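You operate a simulated robot arm through the tools that you are given. There is no shell and no other tool. Be economical: measure what you need, move in short steps, check, and stop when the job is done.

You run a simulated two-armed robot. Do the job below in one go: nothing can be reset, and whatever is moved stays where it is left.

JOB
Stand the blue bottle on the steel plate, hold it, rub label and glue off with the rubber block.
Fine: block and bottle go back where they stood; the other test bottles stay. Set down upright: what you pick out. What is to be rubbed or washed off counts as gone when no trace of it is left.
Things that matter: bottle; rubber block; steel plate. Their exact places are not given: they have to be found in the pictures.

It is judged by the outcome, as a careful person would: the job done as asked, and still so three seconds after it is handed in. It fails if anything else is knocked over, pushed out of place, dropped, spilled or broken.

ROBOT AND FRAMES
Two 7-joint arms with two-finger parallel grippers on one trunk, on a base that drives. Base frame: it is fixed to the floor where the robot stands at the start and does not move with it; the origin is under the middle of the robot, x ahead of it, y to its left, z up; the surface under the hand at the start is at about z = 854. Readings come in mm, rad, newtons and seconds.
The left shoulder is at the start at [70, 163, 1295], the right one opposite. With the tool pointing down near the work surface each hand reaches from about 340 to 860 mm from the robot's upright axis, wherever it stands, measured 20 degrees to its own side. Places, roughly: rubber block (8x5x4 cm) [500, -800, 900]; steel plate [500, -200, 900]. Payload 3.43 kg a hand.
The TCP of each hand is the grasp point between the finger pads, 34 mm short of the fingertips. In the tool frame z runs along the fingers and y along their closing line. Largest opening 128 mm; finger width 24, thickness 12; the body of the gripper, 48 by 130 mm, starts 96 mm behind the TCP.
Orientation is told as [roll, pitch, yaw] about the base's x, y, z axes, in that order, counted from this pose: with the fingers straight down and closing along the base's y, the tool's x points along the base's -x, its y along +y and its z along -z.

CONTROLS
- The arms move only by the tool apply_moves. It takes "left_steps", "right_steps" or both (then of equal length, played together; a hand with none holds still); each is a list of rows, each a list of 7 numbers: the shift along the base's x, y, z in m, then the turn, a rotation vector about the base's x, y, z in rad, then the finger opening in m, from 0 to 0.128. In form: [[tx, ty, tz, ax, ay, az, fingers], ...]. A call has 1 to 8 rows; each row is the pose to reach, as a shift and turn from the pose commanded when the call began. A row lasts 0.2 s, in which the tool goes at most 50 mm and 0.15 rad; a call with a longer step from one row to the next is refused whole, and so is a gripper value outside its range. Where a pose cannot be reached the arm comes as near as it can. A force on the tool above 40 N (or 10 N above the force at the start of the call, whichever is more), or a blocked arm, ends the call early, and 0.2 s more pass. The fingers move at their own pace (about 153 mm/s each) and stop on an object; they squeeze with about 21 N. The grip force told is the motor's: it shows also when the fingers shut on nothing. Time passes only in rows, and 0.2 s behind the last, so rows that repeat a pose let the fingers close. It gives the time, the measured TCP pose, the force on the tool (base axes), the opening and the grip force at its end, in the units of the frame above (readings bear some noise), with the torque about the TCP (base axes, N m) and any sound that the robot's microphone picked up.
- Cameras (640 x 400 px; columns grow to the right, rows downward): "scene" is now at [128.9, -18.7, 1506.5]; the picture's right is [-0.22, -0.98, 0.00], its down [-0.72, 0.16, -0.68] and it looks along [0.66, -0.15, -0.74] (base axes); focal length 279 px, centre (320, 200). "left" rides on the left gripper at [76, 11, -160] in its tool frame; the picture's right is [-0.15, 0.99, 0.00], its down [-0.88, -0.13, -0.46] and it looks along [-0.45, -0.07, 0.89] (tool axes); focal length 234 px, centre (320, 200). "right" rides on the right gripper at [76, -11, -160] in its tool frame; the picture's right is [0.15, 0.99, 0.00], its down [-0.88, 0.13, -0.46] and it looks along [-0.45, 0.07, 0.89] (tool axes); focal length 234 px, centre (320, 200).
- camera(camera): a new picture of that camera. The clock stands still meanwhile.
- slide_trunk(by): slides the trunk up (or, below 0, down) by that many mm; the arms and the scene camera ride with it, the base frame stays. It gives what a move gives, with no picture.
- base_move(legs): drives the robot by 1 to 6 legs, each [ahead, left, turn to the left] in mm, mm and rad, along the robot's own axes; the way and the turn of a leg run together, so that a leg with both is an arc; at most 1500 mm and 3.142 rad a leg. The arms and the cameras ride along, it lands a little off, and it stops where it bumps. It gives what a move gives.
- pan_tilt(pan, tilt): turns the head with the scene camera to pan (to the left, within 1.501 rad either way) and tilt (down, from -0.506 to 1.204), counted from straight ahead of the robot. It gives what a move gives.
- probe_pixels(camera, pixels): for up to 12 pixels [column, row] of the newest picture of that camera ("zoom" is the newest enlarged one), the place [x, y, z] in the base frame of the surface seen there, good to about 2 mm. The clock stands still meanwhile.
- inspect(camera, box): a new picture of the part [left, top, right, bottom] of that camera's present view, enlarged. The clock stands still meanwhile.
- finish_job(): hands the job in; it is judged then, once.

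Work in short steps. Measure before you move; look again where a grasp or a placing could have gone wrong, and mend it. You have 80 turns and 62 pictures in all, those below and enlarged ones among them. Open the grippers and draw the arms clear of the work before you hand the job in, unless the task says otherwise; then end with one line.

The tools are called after "Emit:" as a command line: name --argument value ..., lists and objects as JSON in quotes. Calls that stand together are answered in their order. apply_moves: Moves the arms, as the interface text tells. Its arguments: {"type":"object","properties":{"left_steps":{"type":"array"},"right_steps":{"type":"array"}},"required":[]} The other tools are called the same way: slide_trunk (by) slides the trunk up or down; base_move (legs) drives the base; pan_tilt (pan, tilt) turns the head that bears the scene camera; camera (camera) takes a picture; probe_pixels (camera, pixels) gives the place of the surface under pixels of a picture; inspect (camera, box) takes an enlarged picture of a part of a camera's view; finish_job () hands the job in.

At the start:

```text
time_s: 0.0
left_ee_pos: [515.0, 77.5, 1233.7]
left_orientation: [-0.001, -0.001, 0.003]
left_force: [0.0, 0.2, -0.2]
left_torque: [-0.01, 0.01, 0.0]
left_grip_width: 127.7
left_finger_force: 0.1
right_ee_pos: [466.5, -379.8, 1244.4]
right_orientation: [0.0, -0.002, 0.0]
right_force: [-0.2, 0.6, 0.5]
right_torque: [0.01, 0.03, -0.01]
right_grip_width: 128.3
right_finger_force: 0.1
trunk travel left (down, up): [-775.0, 165.0]
robot x, y, heading: [1.0, 0.1, 0.002]
head pan, tilt: [-0.218, 0.826]
```

scene: 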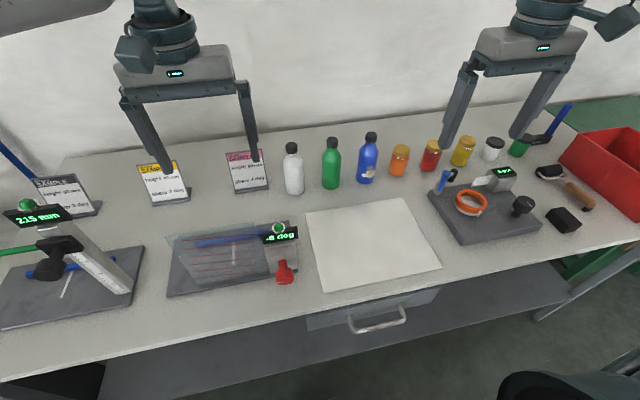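
right: 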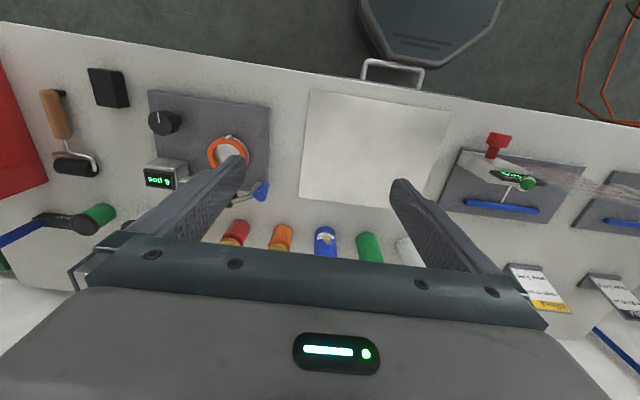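
left: 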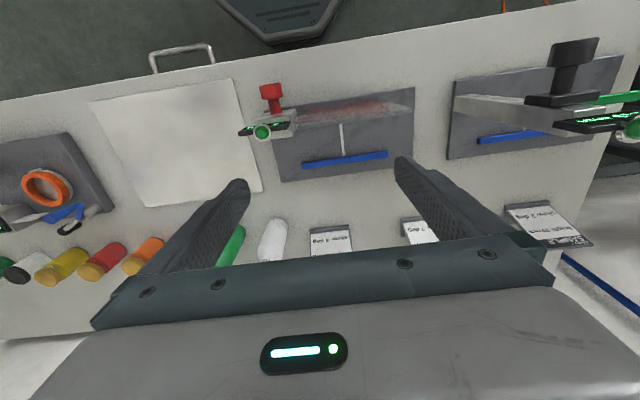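

The blue bottle is near (368,160), the plate near (370,243) and the black block near (563,219). I'll zoom in on the bottles and probe all three.

Emit:
inspect --camera "scene" --box '[270, 120, 430, 220]'

Emit:
probe_pixels --camera "scene" --pixels '[[371, 135], [368, 160], [366, 183], [308, 213], [405, 199], [441, 268], [323, 291], [555, 209], [580, 221], [565, 231], [547, 214], [375, 243]]'

Emit:
inspect --camera "scene" --box '[420, 140, 620, 265]'

```text
4.00 times, centred on (350, 170) of scene
```

zoom: 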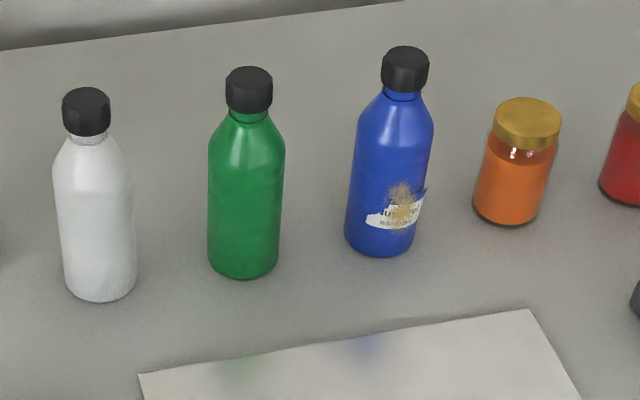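

```text
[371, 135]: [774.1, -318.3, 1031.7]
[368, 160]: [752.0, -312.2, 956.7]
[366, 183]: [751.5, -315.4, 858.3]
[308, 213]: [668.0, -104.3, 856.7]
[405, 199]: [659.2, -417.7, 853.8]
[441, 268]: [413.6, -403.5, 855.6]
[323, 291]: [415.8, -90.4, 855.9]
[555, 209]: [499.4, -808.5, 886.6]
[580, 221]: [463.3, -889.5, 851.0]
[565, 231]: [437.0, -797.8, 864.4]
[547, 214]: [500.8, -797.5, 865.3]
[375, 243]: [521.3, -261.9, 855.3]
```

```text
3.20 times, centred on (520, 202) of scene
```

zoom: 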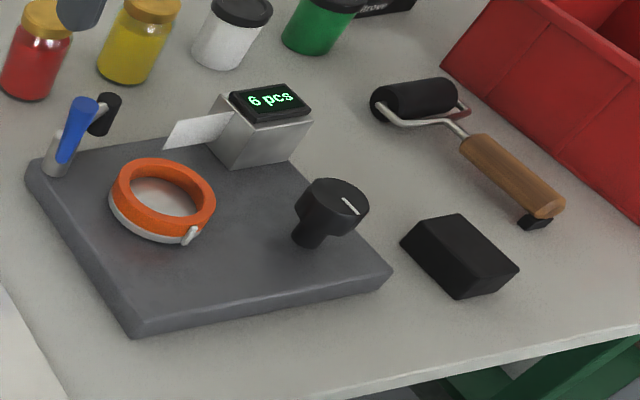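

The bottle's axis is near (777,-322) and it stands about 178 mm tall. The label sits low and faces the robot and a little to the right. I plan to drive right by about 450 mm, so I'm checking the floor and obstacles on that side first, along with finer points on the bottle and block.

Emit:
probe_pixels --camera "scene" --pixels '[[570, 390], [520, 388], [600, 300], [560, 270], [620, 245], [375, 300], [358, 165], [377, 165], [372, 173], [330, 165], [400, 160], [371, 150]]'

Emit:
pan_tilt --pan -1.0 --tilt 0.8

Emit:
camera --camera "scene"

```text
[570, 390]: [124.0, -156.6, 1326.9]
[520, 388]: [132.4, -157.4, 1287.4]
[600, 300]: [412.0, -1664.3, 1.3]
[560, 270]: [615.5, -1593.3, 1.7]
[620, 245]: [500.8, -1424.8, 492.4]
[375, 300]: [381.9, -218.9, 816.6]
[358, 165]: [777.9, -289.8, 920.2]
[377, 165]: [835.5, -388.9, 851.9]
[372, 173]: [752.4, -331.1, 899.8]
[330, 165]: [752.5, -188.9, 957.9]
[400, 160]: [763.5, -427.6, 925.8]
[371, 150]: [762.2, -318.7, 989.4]
```

```text
time_s: 1.1
left_ee_pos: [516.3, 78.2, 1233.7]
left_orientation: [0.001, 0.0, 0.002]
left_force: [0.5, 0.4, -0.5]
left_torque: [-0.01, 0.01, -0.01]
left_grip_width: 127.9
left_finger_force: 0.0
right_ee_pos: [465.9, -380.4, 1244.9]
right_orientation: [0.0, 0.0, 0.0]
right_force: [0.2, -0.4, 0.1]
right_torque: [-0.02, 0.02, 0.01]
right_grip_width: 127.9
right_finger_force: 0.0
trunk travel left (down, up): [-775.0, 165.0]
robot x, y, heading: [-0.2, 1.4, -0.007]
head pan, tilt: [-1.0, 0.799]
```

```text
56 pictures are left
```

scene: 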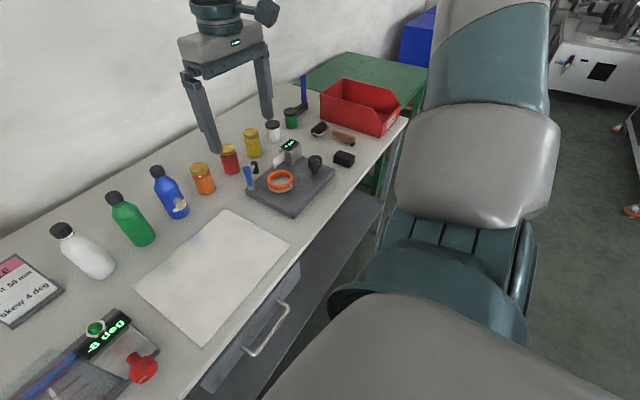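

The floor to the right looks clear, so I'm driving 450 mm to the right and then looking at the workspace.

Emit:
base_move --legs '[[0, -450, 0]]'

Emit:
pan_tilt --pan 0.1 --tilt 0.8

Emit:
camera --camera "scene"

Emit:
inspect --camera "scene" --box '[220, 100, 380, 200]'

```text
time_s: 3.9
left_ee_pos: [514.8, -387.2, 1234.1]
left_orientation: [-0.001, 0.0, -0.005]
left_force: [0.2, -0.3, 0.3]
left_torque: [0.0, 0.01, 0.0]
left_grip_width: 128.0
left_finger_force: 0.0
right_ee_pos: [462.3, -844.4, 1245.9]
right_orientation: [0.0, 0.0, -0.006]
right_force: [0.2, 0.0, -0.2]
right_torque: [-0.02, -0.02, 0.01]
right_grip_width: 127.9
right_finger_force: 0.0
trunk travel left (down, up): [-775.0, 165.0]
robot x, y, heading: [-2.8, -463.0, -0.008]
head pan, tilt: [-1.0, 0.799]
```

```text
time_s: 5.2
left_ee_pos: [515.3, -387.4, 1232.9]
left_orientation: [0.001, -0.001, -0.005]
left_force: [-1.1, -0.4, 0.7]
left_torque: [0.01, -0.01, -0.02]
left_grip_width: 127.8
left_finger_force: 0.3
right_ee_pos: [462.6, -845.8, 1244.7]
right_orientation: [0.0, -0.001, -0.006]
right_force: [0.1, -0.1, -0.1]
right_torque: [0.0, 0.02, -0.03]
right_grip_width: 128.0
right_finger_force: 0.1
trunk travel left (down, up): [-775.0, 165.0]
robot x, y, heading: [0.2, -460.5, -0.006]
head pan, tilt: [0.099, 0.799]
```

```text
55 pictures are left
```

scene: 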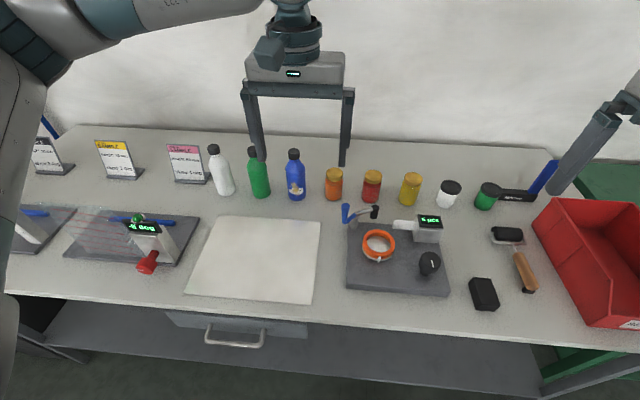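

```text
4.00 times, centred on (300, 150) of scene
```

zoom: 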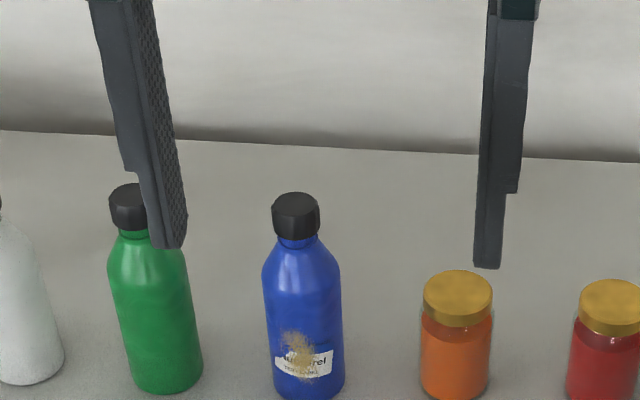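

From here the label faces the camera almost squarely, so its normal is about (-0.97,-0.24), and it spans about ±50°. Now I'll probe the bottle, the label edges and the block precisely.

Emit:
probe_pixels --camera "zoom" --pixels '[[295, 200], [303, 250], [302, 280], [304, 330], [305, 352], [305, 376], [268, 320], [338, 320], [280, 357], [330, 357], [306, 395], [275, 275]]'

Emit:
inspect --camera "scene" --box '[420, 220, 548, 300]'

Emit:
probe_pixels --camera "scene" --pixels '[[472, 281], [491, 281], [496, 301], [476, 302], [484, 290], [475, 309], [468, 280], [216, 217], [320, 222], [313, 303], [187, 293], [433, 262]]'

```text
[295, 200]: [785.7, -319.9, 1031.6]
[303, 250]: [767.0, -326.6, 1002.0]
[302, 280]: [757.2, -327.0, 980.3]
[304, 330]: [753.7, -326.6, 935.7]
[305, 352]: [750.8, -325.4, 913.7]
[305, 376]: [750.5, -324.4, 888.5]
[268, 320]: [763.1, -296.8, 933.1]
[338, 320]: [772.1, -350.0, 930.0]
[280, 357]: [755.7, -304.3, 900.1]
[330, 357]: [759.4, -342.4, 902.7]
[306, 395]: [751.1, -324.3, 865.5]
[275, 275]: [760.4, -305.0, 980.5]
```

```text
5.00 times, centred on (484, 260) of scene
```

zoom: 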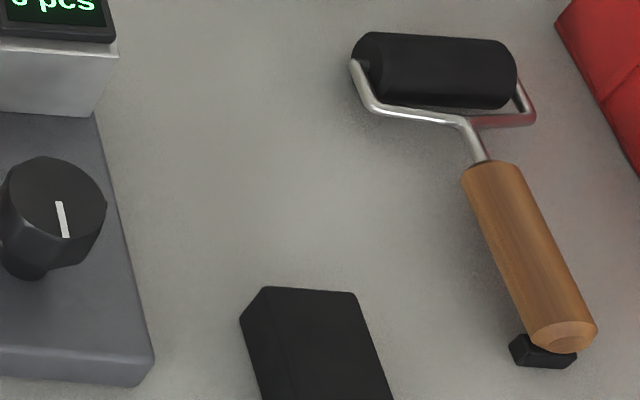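

```text
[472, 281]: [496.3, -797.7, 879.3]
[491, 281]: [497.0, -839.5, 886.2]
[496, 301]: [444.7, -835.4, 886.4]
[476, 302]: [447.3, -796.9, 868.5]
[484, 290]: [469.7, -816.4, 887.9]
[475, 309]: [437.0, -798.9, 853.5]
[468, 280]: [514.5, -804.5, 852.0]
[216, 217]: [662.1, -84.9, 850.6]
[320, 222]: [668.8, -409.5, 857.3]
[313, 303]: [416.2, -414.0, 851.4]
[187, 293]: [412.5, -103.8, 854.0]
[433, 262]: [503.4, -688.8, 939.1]
```

The bottle's axis is near (779,-322), with a radius of about 28, full body up to z≈975, and label and glue between z 885 and 933. The block centre is near (476,-825), with its top near 888 and its long side along x. I'll bring the left hand above the bottle with yaw about -45°.

Emit:
apply_moves --left_steps '[[0.044, 0.011, 0, 0, 0, -0.13, 0.1], [0.088, 0.022, 0, 0, 0, -0.26, 0.09], [0.132, 0.033, 0, 0, 0, -0.39, 0.085], [0.176, 0.044, 0, 0, 0, -0.52, 0.085], [0.22, 0.055, 0, 0, 0, -0.65, 0.085], [0.264, 0.065, 0, 0, 0, -0.78, 0.085], [0.264, 0.065, -0.04, 0, 0, -0.78, 0.085], [0.264, 0.065, -0.08, 0, 0, -0.78, 0.085]]'

Emit:
camera --camera "left"

Emit:
camera --camera "right"

```text
time_s: 7.0
left_ee_pos: [708.0, -289.5, 1180.4]
left_orientation: [-0.009, -0.005, -0.723]
left_force: [-0.7, 0.1, 0.3]
left_torque: [-0.12, 0.01, 0.0]
left_grip_width: 85.0
left_finger_force: 0.1
left hand out of reach, approached as far as the arm can: row 5, 6, 7, 8
right_ee_pos: [463.7, -840.8, 1246.9]
right_orientation: [-0.005, 0.002, -0.005]
right_force: [-0.2, 0.1, 0.8]
right_torque: [-0.08, 0.02, 0.01]
right_grip_width: 128.3
right_finger_force: 0.0
trunk travel left (down, up): [-775.0, 165.0]
robot x, y, heading: [-0.7, -462.1, -0.009]
head pan, tilt: [0.099, 0.799]
```

```text
52 pictures are left
```

left: 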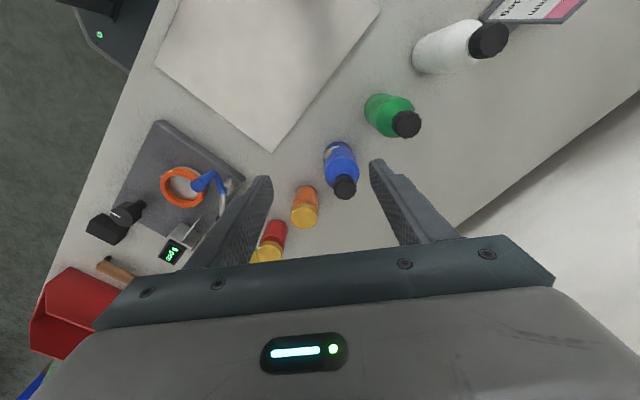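

```text
51 pictures are left
```

right: 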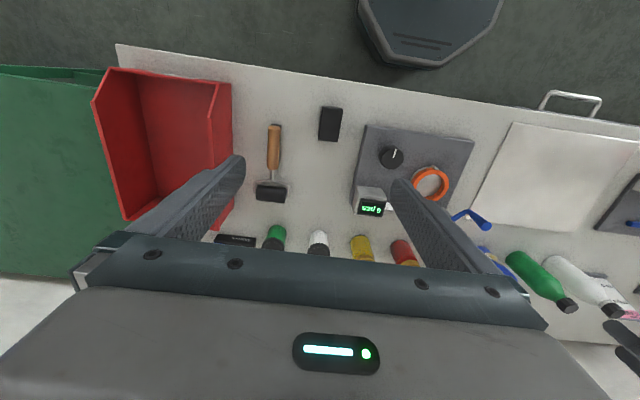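

At this height the left arm stopped at x=708. It should reach farther once lower, so I'm going down toward z≈1075, which keeps the tips above the bottle caps.

Emit:
apply_moves --left_steps '[[0, 0, -0.04, 0, 0, 0, 0.085], [0, 0, -0.08, 0, 0, 0, 0.085], [0, 0, -0.08, 0, 0, 0, 0.085]]'

```text
time_s: 7.8
left_ee_pos: [704.9, -293.2, 1102.2]
left_orientation: [-0.006, -0.003, -0.724]
left_force: [-0.4, 0.7, -0.2]
left_torque: [0.0, 0.03, 0.03]
left_grip_width: 84.6
left_finger_force: 0.0
right_ee_pos: [462.3, -845.5, 1244.2]
right_orientation: [0.0, 0.001, -0.006]
right_force: [-0.3, -0.7, 0.4]
right_torque: [-0.01, -0.02, 0.02]
right_grip_width: 127.8
right_finger_force: 0.1
trunk travel left (down, up): [-775.0, 165.0]
robot x, y, heading: [-2.9, -457.7, -0.004]
head pan, tilt: [0.099, 0.799]
```

The command pose follows the clipped one, so I'm moving to above the bottle at z≈1085.

Emit:
apply_moves --left_steps '[[0.02, -0.008, -0.01, 0, 0, 0, 0.085], [0.045, -0.018, -0.015, 0, 0, 0, 0.085], [0.074, -0.029, -0.02, 0, 0, 0, 0.085], [0.074, -0.029, -0.02, 0, 0, 0, 0.085]]'

Emit:
camera --camera "left"

```text
time_s: 8.8
left_ee_pos: [707.6, -291.6, 1102.0]
left_orientation: [-0.006, -0.002, -0.725]
left_force: [1.0, 0.4, 0.0]
left_torque: [0.0, 0.01, 0.02]
left_grip_width: 85.0
left_finger_force: 0.1
left hand out of reach, approached as far as the arm can: row 1, 2, 3, 4
right_ee_pos: [463.0, -845.3, 1245.5]
right_orientation: [0.0, 0.002, -0.006]
right_force: [0.9, 0.7, 0.1]
right_torque: [-0.02, 0.01, 0.01]
right_grip_width: 128.2
right_finger_force: 0.1
trunk travel left (down, up): [-775.0, 165.0]
robot x, y, heading: [-2.2, -460.4, -0.007]
head pan, tilt: [0.099, 0.799]
```

```text
50 pictures are left
```

left: 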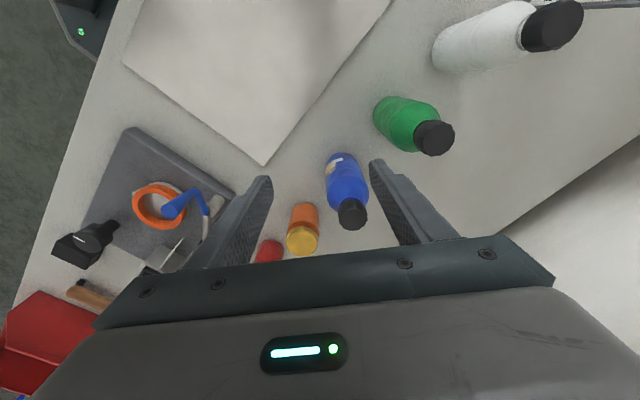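

Reach stopped at the same x at both heights, which suggests a wrist limit. I'm testing with less yaw.

Emit:
apply_moves --left_steps '[[0, 0, 0, 0, 0, 0.14, 0.085], [0, 0, 0, 0, 0, 0.28, 0.085], [0, 0, 0, 0, 0, 0.42, 0.085], [0.035, -0.015, 0, 0, 0, 0.42, 0.085], [0.073, -0.03, 0, 0, 0, 0.42, 0.085], [0.073, -0.03, 0, 0, 0, 0.42, 0.085]]'

Emit:
probe_pixels --camera "right" --pixels '[[430, 62], [400, 62], [430, 90], [430, 100], [400, 80], [440, 68]]'

```text
time_s: 10.2
left_ee_pos: [779.6, -320.2, 1097.6]
left_orientation: [-0.008, -0.003, -0.304]
left_force: [0.8, 1.2, 0.4]
left_torque: [-0.04, 0.02, 0.0]
left_grip_width: 85.1
left_finger_force: 0.0
right_ee_pos: [461.0, -844.5, 1246.4]
right_orientation: [0.0, 0.0, -0.005]
right_force: [0.4, 0.1, 0.8]
right_torque: [-0.02, 0.0, 0.03]
right_grip_width: 127.9
right_finger_force: 0.0
trunk travel left (down, up): [-775.0, 165.0]
robot x, y, heading: [-3.7, -458.0, -0.006]
head pan, tilt: [0.099, 0.799]
```

```text
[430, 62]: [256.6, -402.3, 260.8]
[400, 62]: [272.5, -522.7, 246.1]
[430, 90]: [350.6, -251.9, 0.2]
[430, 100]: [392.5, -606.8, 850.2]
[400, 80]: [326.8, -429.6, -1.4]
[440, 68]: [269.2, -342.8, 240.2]
```

With less yaw it gets there. The hand is over the bottle at (779.6,-320.2) with yaw -0.30. I'm descending to z≈968, open 85 mm around a 56 mm bottle.

Emit:
apply_moves --left_steps '[[0, -0.002, -0.035, 0, 0, 0, 0.085], [0, -0.002, -0.07, 0, 0, 0, 0.085], [0, -0.002, -0.1, 0, 0, 0, 0.085], [0, -0.002, -0.131, 0, 0, 0, 0.085], [0, -0.002, -0.131, 0, 0, 0, 0.085]]'

Emit:
inspect --camera "scene" --box '[220, 100, 380, 200]'

Emit:
camera --camera "left"

```text
time_s: 11.4
left_ee_pos: [780.2, -323.0, 968.6]
left_orientation: [-0.005, -0.001, -0.305]
left_force: [0.0, 0.7, 0.3]
left_torque: [0.02, -0.02, 0.02]
left_grip_width: 85.0
left_finger_force: 0.1
right_ee_pos: [461.3, -845.0, 1246.1]
right_orientation: [-0.001, -0.001, -0.005]
right_force: [-0.8, -0.6, 0.2]
right_torque: [0.02, 0.02, 0.07]
right_grip_width: 128.0
right_finger_force: 0.0
trunk travel left (down, up): [-775.0, 165.0]
robot x, y, heading: [-1.1, -461.7, -0.006]
head pan, tilt: [0.099, 0.799]
```

```text
4.00 times, centred on (300, 150) of scene
```

zoom: 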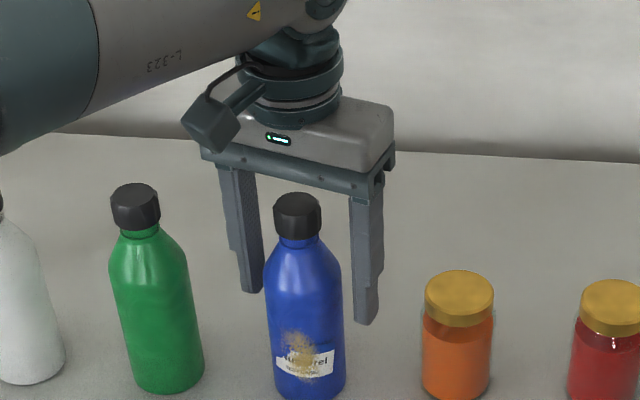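

```text
48 pictures are left
```

left: 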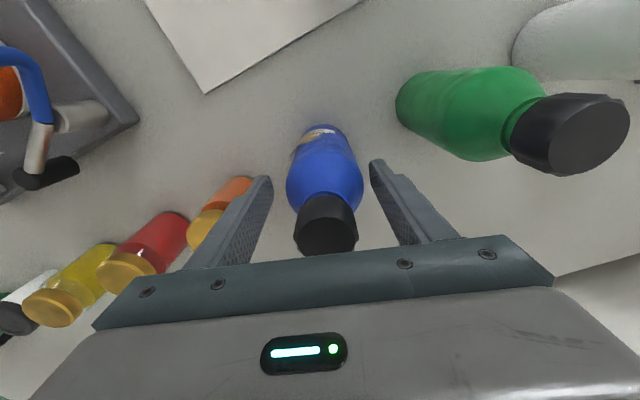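

The bottle sits centred between the fingers at column 325. One check of the cap centre in depth from the left camera before I close.

Emit:
probe_pixels --camera "left" --pixels '[[328, 236], [300, 236], [354, 236], [328, 220], [328, 250], [325, 180]]'

```text
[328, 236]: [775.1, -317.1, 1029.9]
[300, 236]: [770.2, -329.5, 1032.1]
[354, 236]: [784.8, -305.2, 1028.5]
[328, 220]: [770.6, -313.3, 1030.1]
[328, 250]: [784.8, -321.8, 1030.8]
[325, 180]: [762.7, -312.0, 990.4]
```

The cap centre is near (778,-319), so I'm nudging the hand by (-2,+3) mm and closing.

Emit:
apply_moves --left_steps '[[-0.002, 0.003, 0, 0, 0, 0, 0.085], [-0.002, 0.003, 0, 0, 0, 0, 0.06], [-0.002, 0.003, 0, 0, 0, 0, 0.03], [-0.002, 0.003, 0, 0, 0, 0, 0.03], [-0.002, 0.003, 0, 0, 0, 0, 0.03]]'

```text
time_s: 12.6
left_ee_pos: [777.7, -320.4, 967.8]
left_orientation: [-0.004, -0.002, -0.307]
left_force: [-0.6, -0.2, 0.1]
left_torque: [-0.02, -0.04, 0.0]
left_grip_width: 58.1
left_finger_force: 20.7
right_ee_pos: [462.5, -844.8, 1244.3]
right_orientation: [0.001, 0.001, -0.004]
right_force: [0.2, 0.7, 0.3]
right_torque: [-0.04, -0.01, -0.02]
right_grip_width: 127.7
right_finger_force: 0.1
trunk travel left (down, up): [-775.0, 165.0]
robot x, y, heading: [-1.5, -460.4, -0.004]
head pan, tilt: [0.099, 0.799]
```

The bottle is gripped at 58 mm, TCP (777.7,-320.4,967.8), yaw -0.307. These are the numbers for putting it back. I'm lifting it 60 mm, bringing it over the plate and turning it so the label faces the right arm.

Emit:
apply_moves --left_steps '[[0, 0, 0.03, 0, 0, 0, 0.03], [0, 0, 0.06, 0, 0, 0, 0.03], [-0.03, 0, 0.06, 0, 0, 0.14, 0.03], [-0.065, 0, 0.06, 0, 0, 0.28, 0.03], [-0.1, 0, 0.06, 0, 0, 0.42, 0.03], [-0.135, 0, 0.06, 0, 0, 0.56, 0.03], [-0.17, 0, 0.06, 0, 0, 0.7, 0.03], [-0.188, 0.01, 0.06, 0, 0, 0.84, 0.03]]'

Emit:
camera --camera "scene"

```text
time_s: 14.4
left_ee_pos: [590.1, -311.4, 1028.5]
left_orientation: [-0.007, -0.001, 0.537]
left_force: [-0.1, 0.2, -0.6]
left_torque: [-0.03, 0.0, 0.02]
left_grip_width: 58.3
left_finger_force: 21.2
right_ee_pos: [462.0, -844.0, 1246.3]
right_orientation: [0.001, -0.001, -0.006]
right_force: [-0.5, 0.2, -0.5]
right_torque: [-0.05, 0.02, 0.01]
right_grip_width: 128.1
right_finger_force: 0.0
trunk travel left (down, up): [-775.0, 165.0]
robot x, y, heading: [-4.3, -465.1, -0.007]
head pan, tilt: [0.099, 0.799]
```

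```text
47 pictures are left
```

scene: 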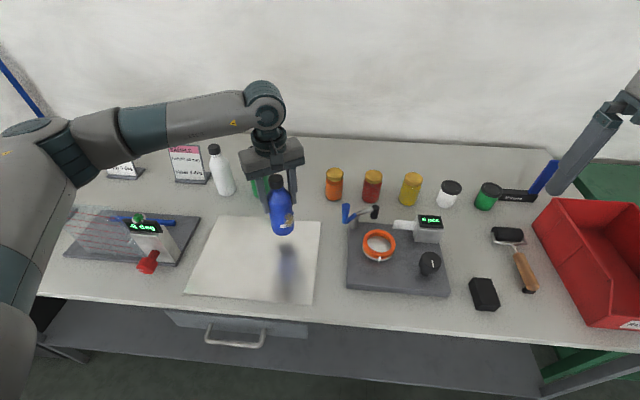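

The bottle now hangs over the plate at (590,-311). I'm lowering it to stand there, watching the force.

Emit:
apply_moves --left_steps '[[0, 0, -0.03, 0, 0, 0, 0.03], [0, 0, -0.05, 0, 0, 0, 0.03], [0, 0, -0.056, 0, 0, 0, 0.03], [0, 0, -0.059, 0, 0, 0, 0.03], [0, 0, -0.06, 0, 0, 0, 0.03]]'

Emit:
inspect --camera "scene" --box '[220, 160, 348, 240]'

```text
time_s: 15.6
left_ee_pos: [589.7, -310.9, 969.4]
left_orientation: [-0.007, -0.003, 0.535]
left_force: [2.3, 0.1, 15.6]
left_torque: [0.15, 0.03, -0.12]
left_grip_width: 58.2
left_finger_force: 21.1
right_ee_pos: [461.5, -845.0, 1245.5]
right_orientation: [0.001, 0.001, -0.006]
right_force: [-0.4, -0.3, -0.1]
right_torque: [-0.02, 0.03, 0.02]
right_grip_width: 128.0
right_finger_force: 0.0
trunk travel left (down, up): [-775.0, 165.0]
robot x, y, heading: [-3.0, -462.2, -0.006]
head pan, tilt: [0.099, 0.799]
```

```text
5.00 times, centred on (284, 200) of scene
```

zoom: 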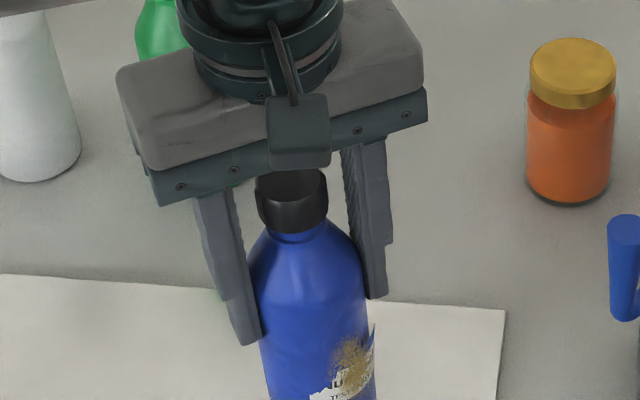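

The bottle stands on the plate, pressed with about 15 N and held, with the label toward the right front. Next, a measure of the block with the right camera.

Emit:
inspect --camera "right" --box '[290, 90, 370, 150]'

Emit:
probe_pixels --camera "right" --pixels '[[322, 109], [340, 110], [321, 138], [337, 139], [330, 124], [320, 124], [341, 124], [330, 107], [330, 141], [274, 128], [275, 160], [363, 150]]'

```text
6.67 times, centred on (330, 120) of right
```

zoom: 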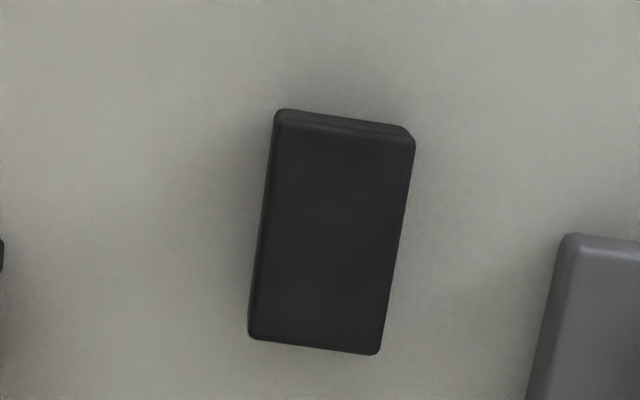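

```text
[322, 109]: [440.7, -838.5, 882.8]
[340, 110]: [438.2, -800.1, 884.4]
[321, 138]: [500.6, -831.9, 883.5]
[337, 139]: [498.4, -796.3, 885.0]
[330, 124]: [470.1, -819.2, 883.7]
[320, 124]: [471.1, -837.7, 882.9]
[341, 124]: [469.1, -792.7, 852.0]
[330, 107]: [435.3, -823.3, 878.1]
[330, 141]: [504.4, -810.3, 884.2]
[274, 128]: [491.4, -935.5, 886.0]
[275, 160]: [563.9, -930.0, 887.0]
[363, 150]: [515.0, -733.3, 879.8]
```

Emit:
probe_pixels --camera "zoom" --pixels '[[280, 128], [406, 142], [376, 348], [254, 332], [330, 235], [266, 230], [392, 245]]'

```text
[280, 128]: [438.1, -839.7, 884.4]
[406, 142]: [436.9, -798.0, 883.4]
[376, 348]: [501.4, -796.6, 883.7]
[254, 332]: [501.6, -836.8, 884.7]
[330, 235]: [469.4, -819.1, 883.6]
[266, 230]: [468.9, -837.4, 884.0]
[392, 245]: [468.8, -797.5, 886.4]
```

The block's centre is near (469,-818), its top near 885, yaw about 0.03. I'm moving the right hand above it, leaning the hand 0.6 rad back toward the robot so the block itself stays level while the wrist keeps clear of the bottle later.

Emit:
apply_moves --right_steps '[[0, 0.01, -0.045, 0, -0.14, 0, 0.1], [0, 0.02, -0.09, 0, -0.28, 0, 0.085], [0, 0.027, -0.135, 0, -0.42, 0.01, 0.08], [-0.003, 0.027, -0.18, 0, -0.56, 0.02, 0.08], [-0.007, 0.027, -0.225, 0, -0.6, 0.02, 0.08], [-0.007, 0.027, -0.265, 0, -0.6, 0.02, 0.08], [-0.007, 0.027, -0.285, 0, -0.6, 0.02, 0.08], [-0.007, 0.027, -0.285, 0, -0.6, 0.02, 0.08]]'

Emit:
camera --camera "right"

Emit:
camera --camera "scene"

```text
time_s: 17.4
left_ee_pos: [588.9, -311.4, 969.0]
left_orientation: [-0.005, -0.002, 0.532]
left_force: [2.6, -0.8, 11.3]
left_torque: [-0.03, 0.01, 0.0]
left_grip_width: 57.9
left_finger_force: 20.7
right_ee_pos: [455.6, -816.7, 959.9]
right_orientation: [-0.002, -0.6, 0.015]
right_force: [0.3, -1.2, -0.2]
right_torque: [-0.02, 0.0, 0.02]
right_grip_width: 79.8
right_finger_force: 0.0
right hand out of reach, approached as far as the arm can: row 4, 5, 6
trunk travel left (down, up): [-775.0, 165.0]
robot x, y, heading: [0.3, -463.3, -0.007]
head pan, tilt: [0.099, 0.799]
```

```text
44 pictures are left
```

right: 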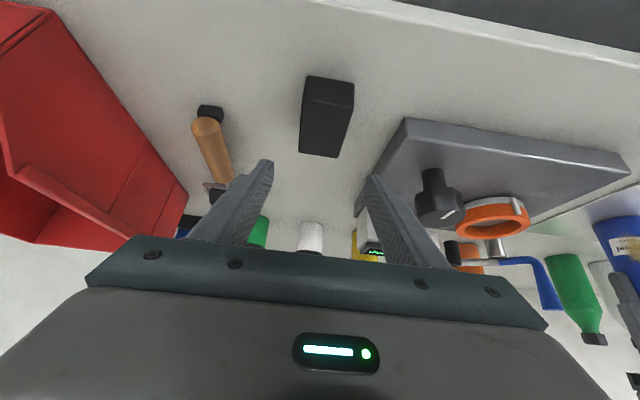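

```text
43 pictures are left
```

scene: 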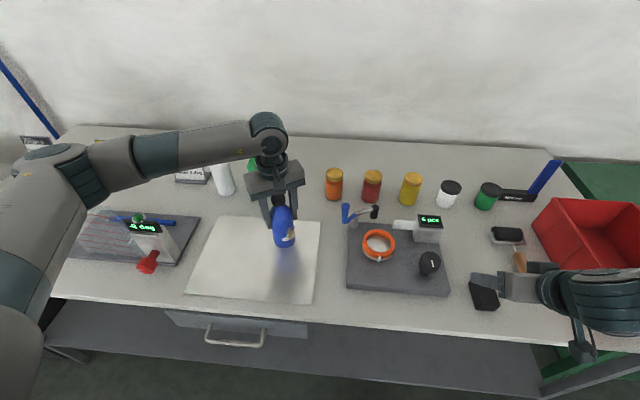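

The right hand is at (455.6,-816.7,960), leaning 0.6 rad, with the block ahead of the fingers at column 327. I'm descending to z≈893 and checking before I close.

Emit:
apply_moves --right_steps '[[0, -0.001, -0.025, 0, 0, 0, 0.08], [0, -0.001, -0.05, 0, 0, 0, 0.08], [0, -0.001, -0.066, 0, 0, 0, 0.08], [0, -0.001, -0.066, 0, 0, 0, 0.08]]'

Emit:
camera --camera "right"

Emit:
inspect --camera "scene" --box '[420, 240, 580, 340]'

```text
time_s: 18.4
left_ee_pos: [589.2, -310.7, 969.2]
left_orientation: [-0.005, -0.003, 0.535]
left_force: [-0.3, -1.1, 9.5]
left_torque: [-0.04, 0.2, 0.0]
left_grip_width: 58.1
left_finger_force: 20.9
right_ee_pos: [465.2, -831.5, 939.8]
right_orientation: [-0.003, -0.596, 0.017]
right_force: [0.7, -0.8, 0.0]
right_torque: [0.0, 0.02, 0.0]
right_grip_width: 80.2
right_finger_force: 0.0
right hand out of reach, approached as far as the arm can: row 1, 2, 3, 4
trunk travel left (down, up): [-775.0, 165.0]
robot x, y, heading: [-2.5, -462.8, -0.003]
head pan, tilt: [0.099, 0.799]
```

```text
42 pictures are left
```

right: 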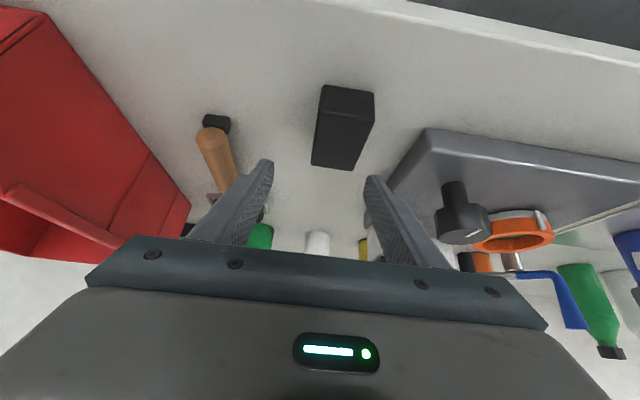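

```text
4.00 times, centred on (500, 290) of scene
```

zoom: 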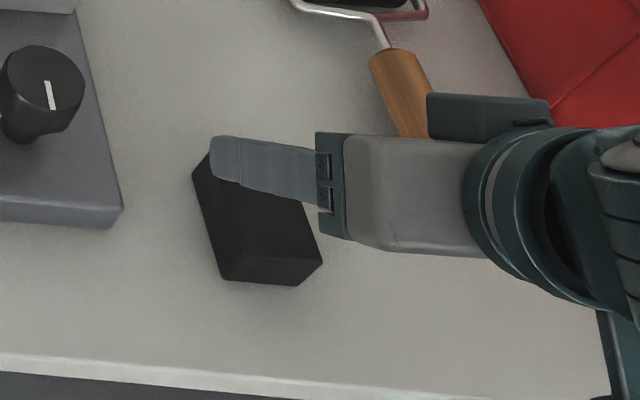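

At 0.6 lean the right hand stalls at z≈940. I'm backing up a little, reducing the lean to about 0.4 and trying again, staying above the block for now.

Emit:
apply_moves --right_steps '[[-0.003, 0.007, 0.0, 0, 0.1, 0, 0.08], [-0.005, 0.0135, 0.0, 0, 0.2, 0, 0.08], [-0.005, 0.0135, -0.01, 0, 0.2, 0, 0.08], [-0.005, 0.0135, -0.02, 0, 0.2, 0, 0.08], [-0.005, 0.0135, -0.02, 0, 0.2, 0, 0.08]]'

```text
time_s: 19.6
left_ee_pos: [589.5, -311.1, 967.8]
left_orientation: [-0.005, -0.001, 0.536]
left_force: [-1.2, 0.4, 7.0]
left_torque: [0.03, 0.25, 0.01]
left_grip_width: 58.2
left_finger_force: 21.0
right_ee_pos: [460.0, -818.7, 917.9]
right_orientation: [0.002, -0.4, 0.014]
right_force: [-0.2, 1.2, -0.4]
right_torque: [0.01, -0.02, 0.0]
right_grip_width: 80.2
right_finger_force: 0.1
trunk travel left (down, up): [-775.0, 165.0]
robot x, y, heading: [-0.5, -460.6, -0.003]
head pan, tilt: [0.099, 0.799]
```

That is reachable: (460,-818.7,918) with lean 0.4. I'm going down the last 23 mm and closing on the block.

Emit:
apply_moves --right_steps '[[0, 0, -0.012, 0, 0, 0, 0.08], [0, 0, -0.023, 0, 0, 0, 0.08], [0, 0, -0.023, 0, 0, 0, 0.06], [0, 0, -0.023, 0, 0, 0, 0.03], [0, 0, -0.023, 0, 0, 0, 0.03], [0, 0, -0.023, 0, 0, 0, 0.03]]'

Emit:
camera --camera "right"

Emit:
inspect --camera "scene" --box '[420, 240, 580, 340]'

```text
time_s: 21.0
left_ee_pos: [590.2, -311.6, 968.4]
left_orientation: [-0.005, -0.001, 0.536]
left_force: [0.4, 0.6, 3.3]
left_torque: [0.09, 0.04, 0.03]
left_grip_width: 57.6
left_finger_force: 21.3
right_ee_pos: [460.3, -818.6, 895.8]
right_orientation: [-0.001, -0.398, 0.014]
right_force: [-1.1, -2.0, 2.0]
right_torque: [-0.06, -0.02, -0.16]
right_grip_width: 44.6
right_finger_force: 20.6
trunk travel left (down, up): [-775.0, 165.0]
robot x, y, heading: [-1.7, -468.0, -0.004]
head pan, tilt: [0.099, 0.799]
```

```text
40 pictures are left
```

right: 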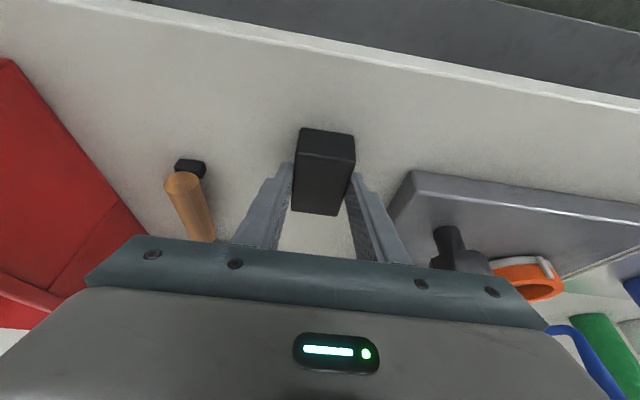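

```text
4.00 times, centred on (500, 290) of scene
```

zoom: 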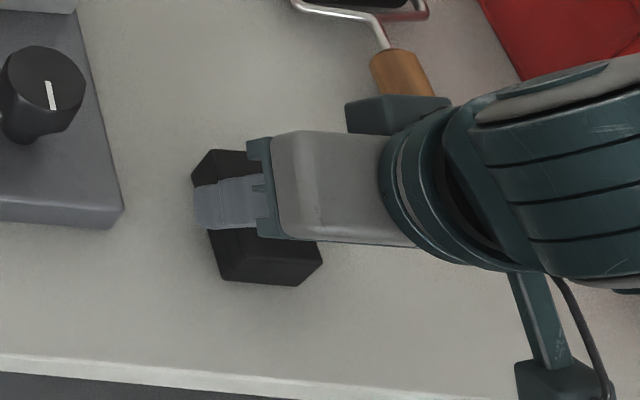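

The block is gripped at 44.6 mm, TCP (460.3,-818.6,895.8), pitch -0.40. I'm probing its end faces relative to the TCP, then lifting.

Emit:
probe_pixels --camera "right" --pixels '[[300, 208], [318, 210], [335, 212], [318, 214], [318, 205], [306, 135], [348, 140], [325, 133], [325, 170]]'

Emit:
apply_moves --right_steps '[[0, 0, 0.03, 0, 0, 0, 0.03], [0, 0, 0.07, 0, 0, 0, 0.03], [0, 0, 0.11, 0, 0, 0, 0.03], [0, 0, 0.15, 0, 0, 0, 0.03]]'

Emit:
camera --camera "scene"

```text
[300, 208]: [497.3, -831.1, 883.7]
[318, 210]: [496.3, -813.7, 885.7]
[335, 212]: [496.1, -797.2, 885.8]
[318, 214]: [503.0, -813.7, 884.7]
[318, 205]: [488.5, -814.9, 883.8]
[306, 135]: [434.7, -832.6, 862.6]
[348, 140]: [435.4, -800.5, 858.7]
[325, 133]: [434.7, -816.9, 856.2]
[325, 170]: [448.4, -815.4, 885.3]
```

```text
time_s: 22.0
left_ee_pos: [589.0, -309.7, 968.4]
left_orientation: [-0.005, -0.001, 0.537]
left_force: [0.3, 0.0, 4.4]
left_torque: [0.04, 0.09, -0.01]
left_grip_width: 58.0
left_finger_force: 21.4
right_ee_pos: [458.3, -818.3, 1047.3]
right_orientation: [0.0, -0.4, 0.015]
right_force: [-0.5, 0.3, -2.2]
right_torque: [-0.03, 0.0, -0.01]
right_grip_width: 44.4
right_finger_force: 20.8
trunk travel left (down, up): [-775.0, 165.0]
robot x, y, heading: [-1.4, -461.5, -0.005]
head pan, tilt: [0.099, 0.799]
```

```text
38 pictures are left
```

scene: 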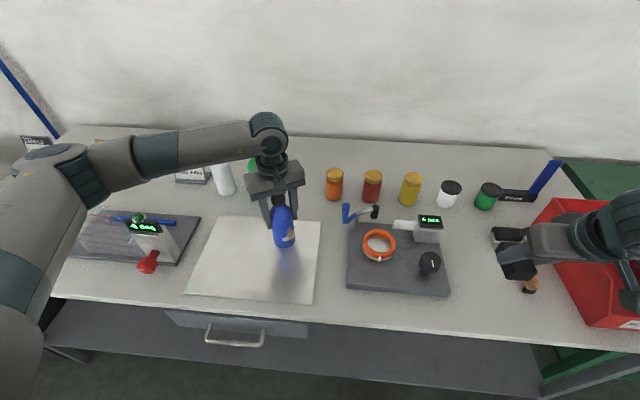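

The block is in hand: its front face is about 45 mm ahead of the TCP and its body 10 to 42 mm below it. I'm carrying it high (z 1047) toward the bottle while yawing to face the label, stopping short.

Emit:
apply_moves --right_steps '[[0.009, 0.047, 0, 0, 0, 0.13, 0.03], [0.018, 0.094, 0, 0, 0, 0.26, 0.03], [0.027, 0.141, 0, 0, 0, 0.39, 0.03], [0.036, 0.188, 0, 0, 0, 0.52, 0.03], [0.045, 0.235, 0, 0, 0, 0.65, 0.03], [0.054, 0.282, 0, 0, 0, 0.78, 0.03], [0.063, 0.329, 0, 0, 0, 0.91, 0.03], [0.068, 0.37, 0, 0, 0, 1.04, 0.03]]'

Emit:
camera --camera "scene"

```text
time_s: 23.8
left_ee_pos: [589.7, -310.6, 969.3]
left_orientation: [-0.006, -0.002, 0.535]
left_force: [0.1, 0.1, 3.8]
left_torque: [0.05, 0.02, 0.01]
left_grip_width: 57.8
left_finger_force: 21.0
right_ee_pos: [515.2, -526.4, 1085.9]
right_orientation: [0.001, -0.403, 1.056]
right_force: [-0.1, 0.8, -1.1]
right_torque: [-0.04, -0.02, 0.0]
right_grip_width: 44.6
right_finger_force: 21.3
right hand out of reach, approached as far as the arm can: row 6, 7, 8
trunk travel left (down, up): [-775.0, 165.0]
robot x, y, heading: [-4.8, -462.3, -0.006]
head pan, tilt: [0.099, 0.799]
```

```text
37 pictures are left
```

scene: 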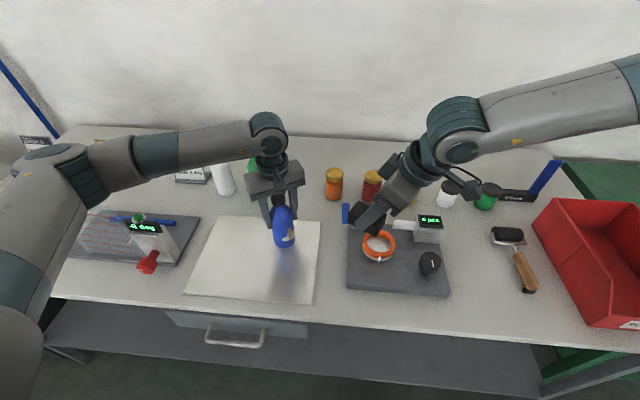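

Yaw 1.06 worked, but the arm stopped at y=-526. I'm easing the yaw back to about 0.75 and moving on. I can turn the bottle to match.

Emit:
apply_moves --right_steps '[[0.0, 0.0, -0.01, 0, 0, -0.1, 0.03], [0.0, 0.0, -0.02, 0, 0, -0.2, 0.03], [0.0, 0.02, -0.03, 0, 0, -0.3, 0.03], [0.0, 0.045, -0.03, 0, 0, -0.3, 0.03], [0.0, 0.07, -0.03, 0, 0, -0.3, 0.03], [0.0, 0.095, -0.03, 0, 0, -0.3, 0.03], [0.0, 0.11, -0.03, 0, 0, -0.3, 0.03]]'

```text
time_s: 25.4
left_ee_pos: [591.2, -310.8, 968.9]
left_orientation: [-0.006, -0.001, 0.535]
left_force: [0.3, 0.0, 1.6]
left_torque: [-0.01, -0.01, 0.0]
left_grip_width: 58.1
left_finger_force: 20.7
right_ee_pos: [503.4, -534.0, 1098.9]
right_orientation: [0.0, -0.4, 0.754]
right_force: [0.4, -0.4, -2.4]
right_torque: [-0.03, 0.02, 0.0]
right_grip_width: 44.5
right_finger_force: 20.9
right hand out of reach, approached as far as the arm can: row 1, 2, 3, 4, 5, 6, 7
trunk travel left (down, up): [-775.0, 165.0]
robot x, y, heading: [-1.8, -464.4, -0.003]
head pan, tilt: [0.099, 0.799]
```

It is still stuck at (503,-534,1099), possibly from the elbow being high. I'm probing the heights of the things on the scale, then testing by first moving away to the right and then down.

Emit:
apply_moves --right_steps '[[0.0, -0.02, -0.015, 0, 0, 0, 0.03], [0.0, -0.04, -0.03, 0, 0, 0, 0.03], [0.0, -0.04, -0.05, 0, 0, 0, 0.03], [0.0, -0.04, -0.065, 0, 0, 0, 0.03]]'

Emit:
probe_pixels --camera "scene" --pixels '[[430, 216], [347, 206], [375, 240], [430, 255], [420, 225], [346, 220], [600, 215], [450, 130]]'

Emit:
camera --camera "scene"

```text
time_s: 26.4
left_ee_pos: [589.0, -310.7, 968.3]
left_orientation: [-0.005, -0.002, 0.536]
left_force: [-0.2, 1.0, 0.9]
left_torque: [0.11, 0.07, 0.0]
left_grip_width: 57.9
left_finger_force: 20.4
right_ee_pos: [503.0, -575.0, 1037.5]
right_orientation: [0.002, -0.399, 0.753]
right_force: [1.1, -0.4, -2.0]
right_torque: [-0.03, -0.04, 0.0]
right_grip_width: 44.4
right_finger_force: 20.7
trunk travel left (down, up): [-775.0, 165.0]
robot x, y, heading: [0.5, -464.7, -0.012]
head pan, tilt: [0.099, 0.799]
```

```text
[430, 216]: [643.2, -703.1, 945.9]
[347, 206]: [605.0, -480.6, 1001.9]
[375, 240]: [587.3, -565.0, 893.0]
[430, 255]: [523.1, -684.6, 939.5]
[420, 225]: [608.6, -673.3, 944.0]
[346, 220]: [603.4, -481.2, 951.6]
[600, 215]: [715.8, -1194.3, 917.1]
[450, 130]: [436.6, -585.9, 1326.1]
```

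```text
36 pictures are left
```

scene: 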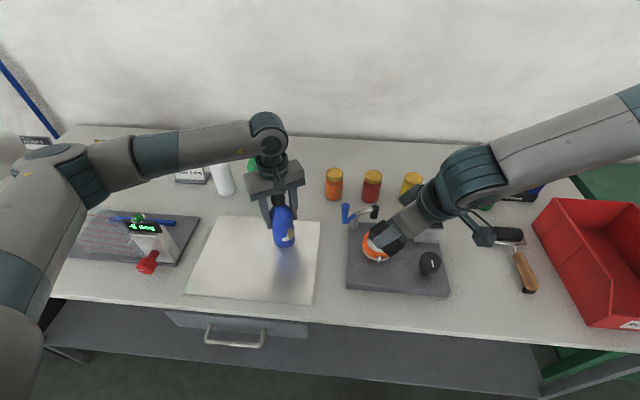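

That moved cleanly. The lever top is at (605,-481,1002), which I'll stay clear of. Now trying to move left at z≈1035.

Emit:
apply_moves --right_steps '[[0.0, 0.03, 0, 0, 0, 0, 0.03], [0.0, 0.06, 0, 0, 0, 0, 0.03], [0.0, 0.09, 0, 0, 0, 0, 0.03], [0.0, 0.12, 0, 0, 0, 0, 0.03], [0.0, 0.14, 0, 0, 0, 0, 0.03]]'

```text
time_s: 27.6
left_ee_pos: [590.7, -310.5, 967.8]
left_orientation: [-0.005, -0.002, 0.536]
left_force: [0.4, 0.9, 2.3]
left_torque: [0.07, 0.05, 0.01]
left_grip_width: 58.0
left_finger_force: 20.8
right_ee_pos: [497.0, -545.8, 1074.4]
right_orientation: [0.002, -0.403, 0.752]
right_force: [-0.1, -1.1, -0.7]
right_torque: [-0.02, 0.01, 0.02]
right_grip_width: 44.5
right_finger_force: 20.6
right hand out of reach, approached as far as the arm can: row 1, 2, 3, 4, 5
trunk travel left (down, up): [-775.0, 165.0]
robot x, y, heading: [-2.6, -465.6, -0.01]
head pan, tilt: [0.099, 0.799]
```

Outward yaw on the right arm is clearly limited. I'm reducing the yaw to about 0.35 and testing the approach. I can turn the bottle so the label faces more toward the robot.

Emit:
apply_moves --right_steps '[[0.0, -0.02, -0.02, 0, 0, -0.13, 0.03], [0.0, -0.02, -0.03, 0, 0, -0.26, 0.03], [0.0, -0.02, -0.04, 0, 0, -0.4, 0.03], [-0.005, 0.02, -0.04, 0, 0, -0.4, 0.03], [-0.01, 0.06, -0.04, 0, 0, -0.4, 0.03], [-0.01, 0.1, -0.04, 0, 0, -0.4, 0.03], [-0.01, 0.14, -0.04, 0, 0, -0.4, 0.03], [-0.01, 0.18, -0.04, 0, 0, -0.4, 0.03]]'

```text
time_s: 29.4
left_ee_pos: [589.3, -312.4, 968.1]
left_orientation: [-0.006, -0.002, 0.536]
left_force: [-0.1, -0.2, 3.0]
left_torque: [0.12, 0.03, 0.0]
left_grip_width: 58.2
left_finger_force: 21.1
right_ee_pos: [493.6, -566.5, 1095.2]
right_orientation: [0.002, -0.399, 0.355]
right_force: [0.9, 0.0, -1.0]
right_torque: [-0.06, -0.01, -0.03]
right_grip_width: 44.8
right_finger_force: 21.2
right hand out of reach, approached as far as the arm can: row 2, 3, 4, 5, 6, 7, 8
trunk travel left (down, up): [-775.0, 165.0]
robot x, y, heading: [1.2, -464.7, -0.007]
head pan, tilt: [0.099, 0.799]
```

In all three tries the wrist stopped at about y=-605, level with its own shoulder, so the limit is reaching inward. I'll lift the bottle and drive the base back and left. That lets both arms work farther out with the bottle on the robot's centreline.

Emit:
apply_moves --left_steps '[[0, 0, 0.03, 0, 0, 0, 0.03], [0, 0, 0.06, 0, 0, 0, 0.03], [0, 0, 0.08, 0, 0, 0, 0.03]]'

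Emit:
base_move --legs '[[-120, 0, 0], [0, 92, 0]]'

Emit:
camera --camera "scene"

```text
time_s: 30.2
left_ee_pos: [589.9, -311.4, 1048.6]
left_orientation: [-0.006, 0.002, 0.537]
left_force: [-0.4, 1.1, -0.8]
left_torque: [0.01, -0.01, -0.01]
left_grip_width: 58.0
left_finger_force: 20.5
right_ee_pos: [493.3, -566.4, 1094.9]
right_orientation: [0.003, -0.399, 0.354]
right_force: [0.1, -0.1, -1.6]
right_torque: [-0.06, 0.03, 0.01]
right_grip_width: 44.5
right_finger_force: 21.6
trunk travel left (down, up): [-775.0, 165.0]
robot x, y, heading: [-2.5, -460.9, -0.007]
head pan, tilt: [0.099, 0.799]
```

```text
time_s: 32.2
left_ee_pos: [468.8, -223.3, 1048.1]
left_orientation: [-0.006, -0.001, 0.531]
left_force: [0.3, 1.2, -0.3]
left_torque: [-0.01, -0.01, 0.02]
left_grip_width: 57.9
left_finger_force: 21.0
right_ee_pos: [370.2, -478.2, 1095.5]
right_orientation: [0.004, -0.402, 0.349]
right_force: [0.3, -0.1, -1.7]
right_torque: [0.03, -0.05, 0.04]
right_grip_width: 44.5
right_finger_force: 21.3
trunk travel left (down, up): [-775.0, 165.0]
robot x, y, heading: [-123.1, -369.6, -0.01]
head pan, tilt: [0.099, 0.799]
```

```text
35 pictures are left
```

scene: 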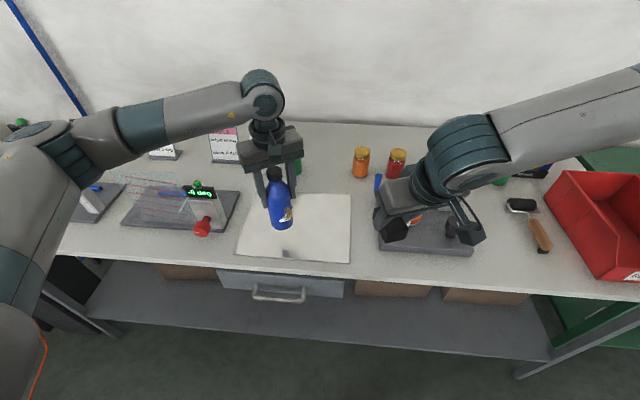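

The robot is now at (-123,-370). I'm moving the bottle to (613,-362), over the right rear of the plate, and lowering it to just above.

Emit:
apply_moves --left_steps '[[0.024, -0.023, 0, 0, 0, 0, 0.03], [0.054, -0.052, 0, 0, 0, 0, 0.03], [0.084, -0.081, 0, 0, 0, 0, 0.03], [0.114, -0.11, 0, 0, 0, 0, 0.03], [0.144, -0.138, 0, 0, 0, 0, 0.03], [0.144, -0.138, -0.035, 0, 0, 0, 0.03], [0.144, -0.138, -0.07, 0, 0, 0, 0.03]]'

```text
time_s: 33.8
left_ee_pos: [612.5, -360.8, 977.1]
left_orientation: [-0.005, 0.001, 0.532]
left_force: [-0.8, -0.3, -0.3]
left_torque: [-0.01, 0.02, 0.0]
left_grip_width: 57.8
left_finger_force: 21.2
right_ee_pos: [370.9, -476.3, 1094.8]
right_orientation: [0.002, -0.4, 0.35]
right_force: [0.1, 0.0, -0.8]
right_torque: [0.0, 0.02, 0.01]
right_grip_width: 44.4
right_finger_force: 20.8
trunk travel left (down, up): [-775.0, 165.0]
robot x, y, heading: [-122.1, -374.4, -0.009]
head pan, tilt: [0.099, 0.799]
```

The blue lever at (605,-481) would crowd the right hand there, so I'm shifting the bottle to about (573,-345) and setting it down.

Emit:
apply_moves --left_steps '[[-0.02, 0.008, 0, 0, 0, 0, 0.03], [-0.039, 0.016, 0, 0, 0, 0, 0.03], [-0.039, 0.016, -0.005, 0, 0, 0, 0.03], [-0.039, 0.016, -0.009, 0, 0, 0, 0.03], [-0.039, 0.016, -0.01, 0, 0, 0, 0.03]]' --right_steps '[[0.02, 0.0, -0.01, 0, 0, 0.14, 0.03], [0.04, -0.0, -0.02, 0, 0, 0.28, 0.03], [0.06, -0.0, -0.03, 0, 0, 0.42, 0.03], [0.08, -0.0, -0.04, 0, 0, 0.56, 0.03], [0.1, 0, -0.05, 0, 0, 0.7, 0.03]]'

Emit:
camera --camera "scene"

```text
time_s: 35.0
left_ee_pos: [575.0, -344.7, 969.2]
left_orientation: [-0.007, -0.004, 0.532]
left_force: [0.4, 0.6, 9.4]
left_torque: [0.2, -0.07, -0.01]
left_grip_width: 57.9
left_finger_force: 21.0
right_ee_pos: [467.4, -480.4, 1048.7]
right_orientation: [0.001, -0.401, 1.054]
right_force: [0.2, -0.1, -2.1]
right_torque: [-0.04, 0.0, 0.04]
right_grip_width: 44.6
right_finger_force: 20.8
right hand out of reach, approached as far as the arm can: row 5
trunk travel left (down, up): [-775.0, 165.0]
robot x, y, heading: [-123.5, -372.0, -0.007]
head pan, tilt: [0.099, 0.799]
```

```text
34 pictures are left
```

scene: 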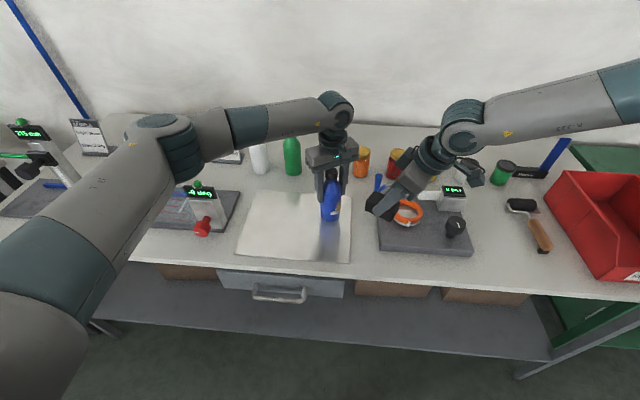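

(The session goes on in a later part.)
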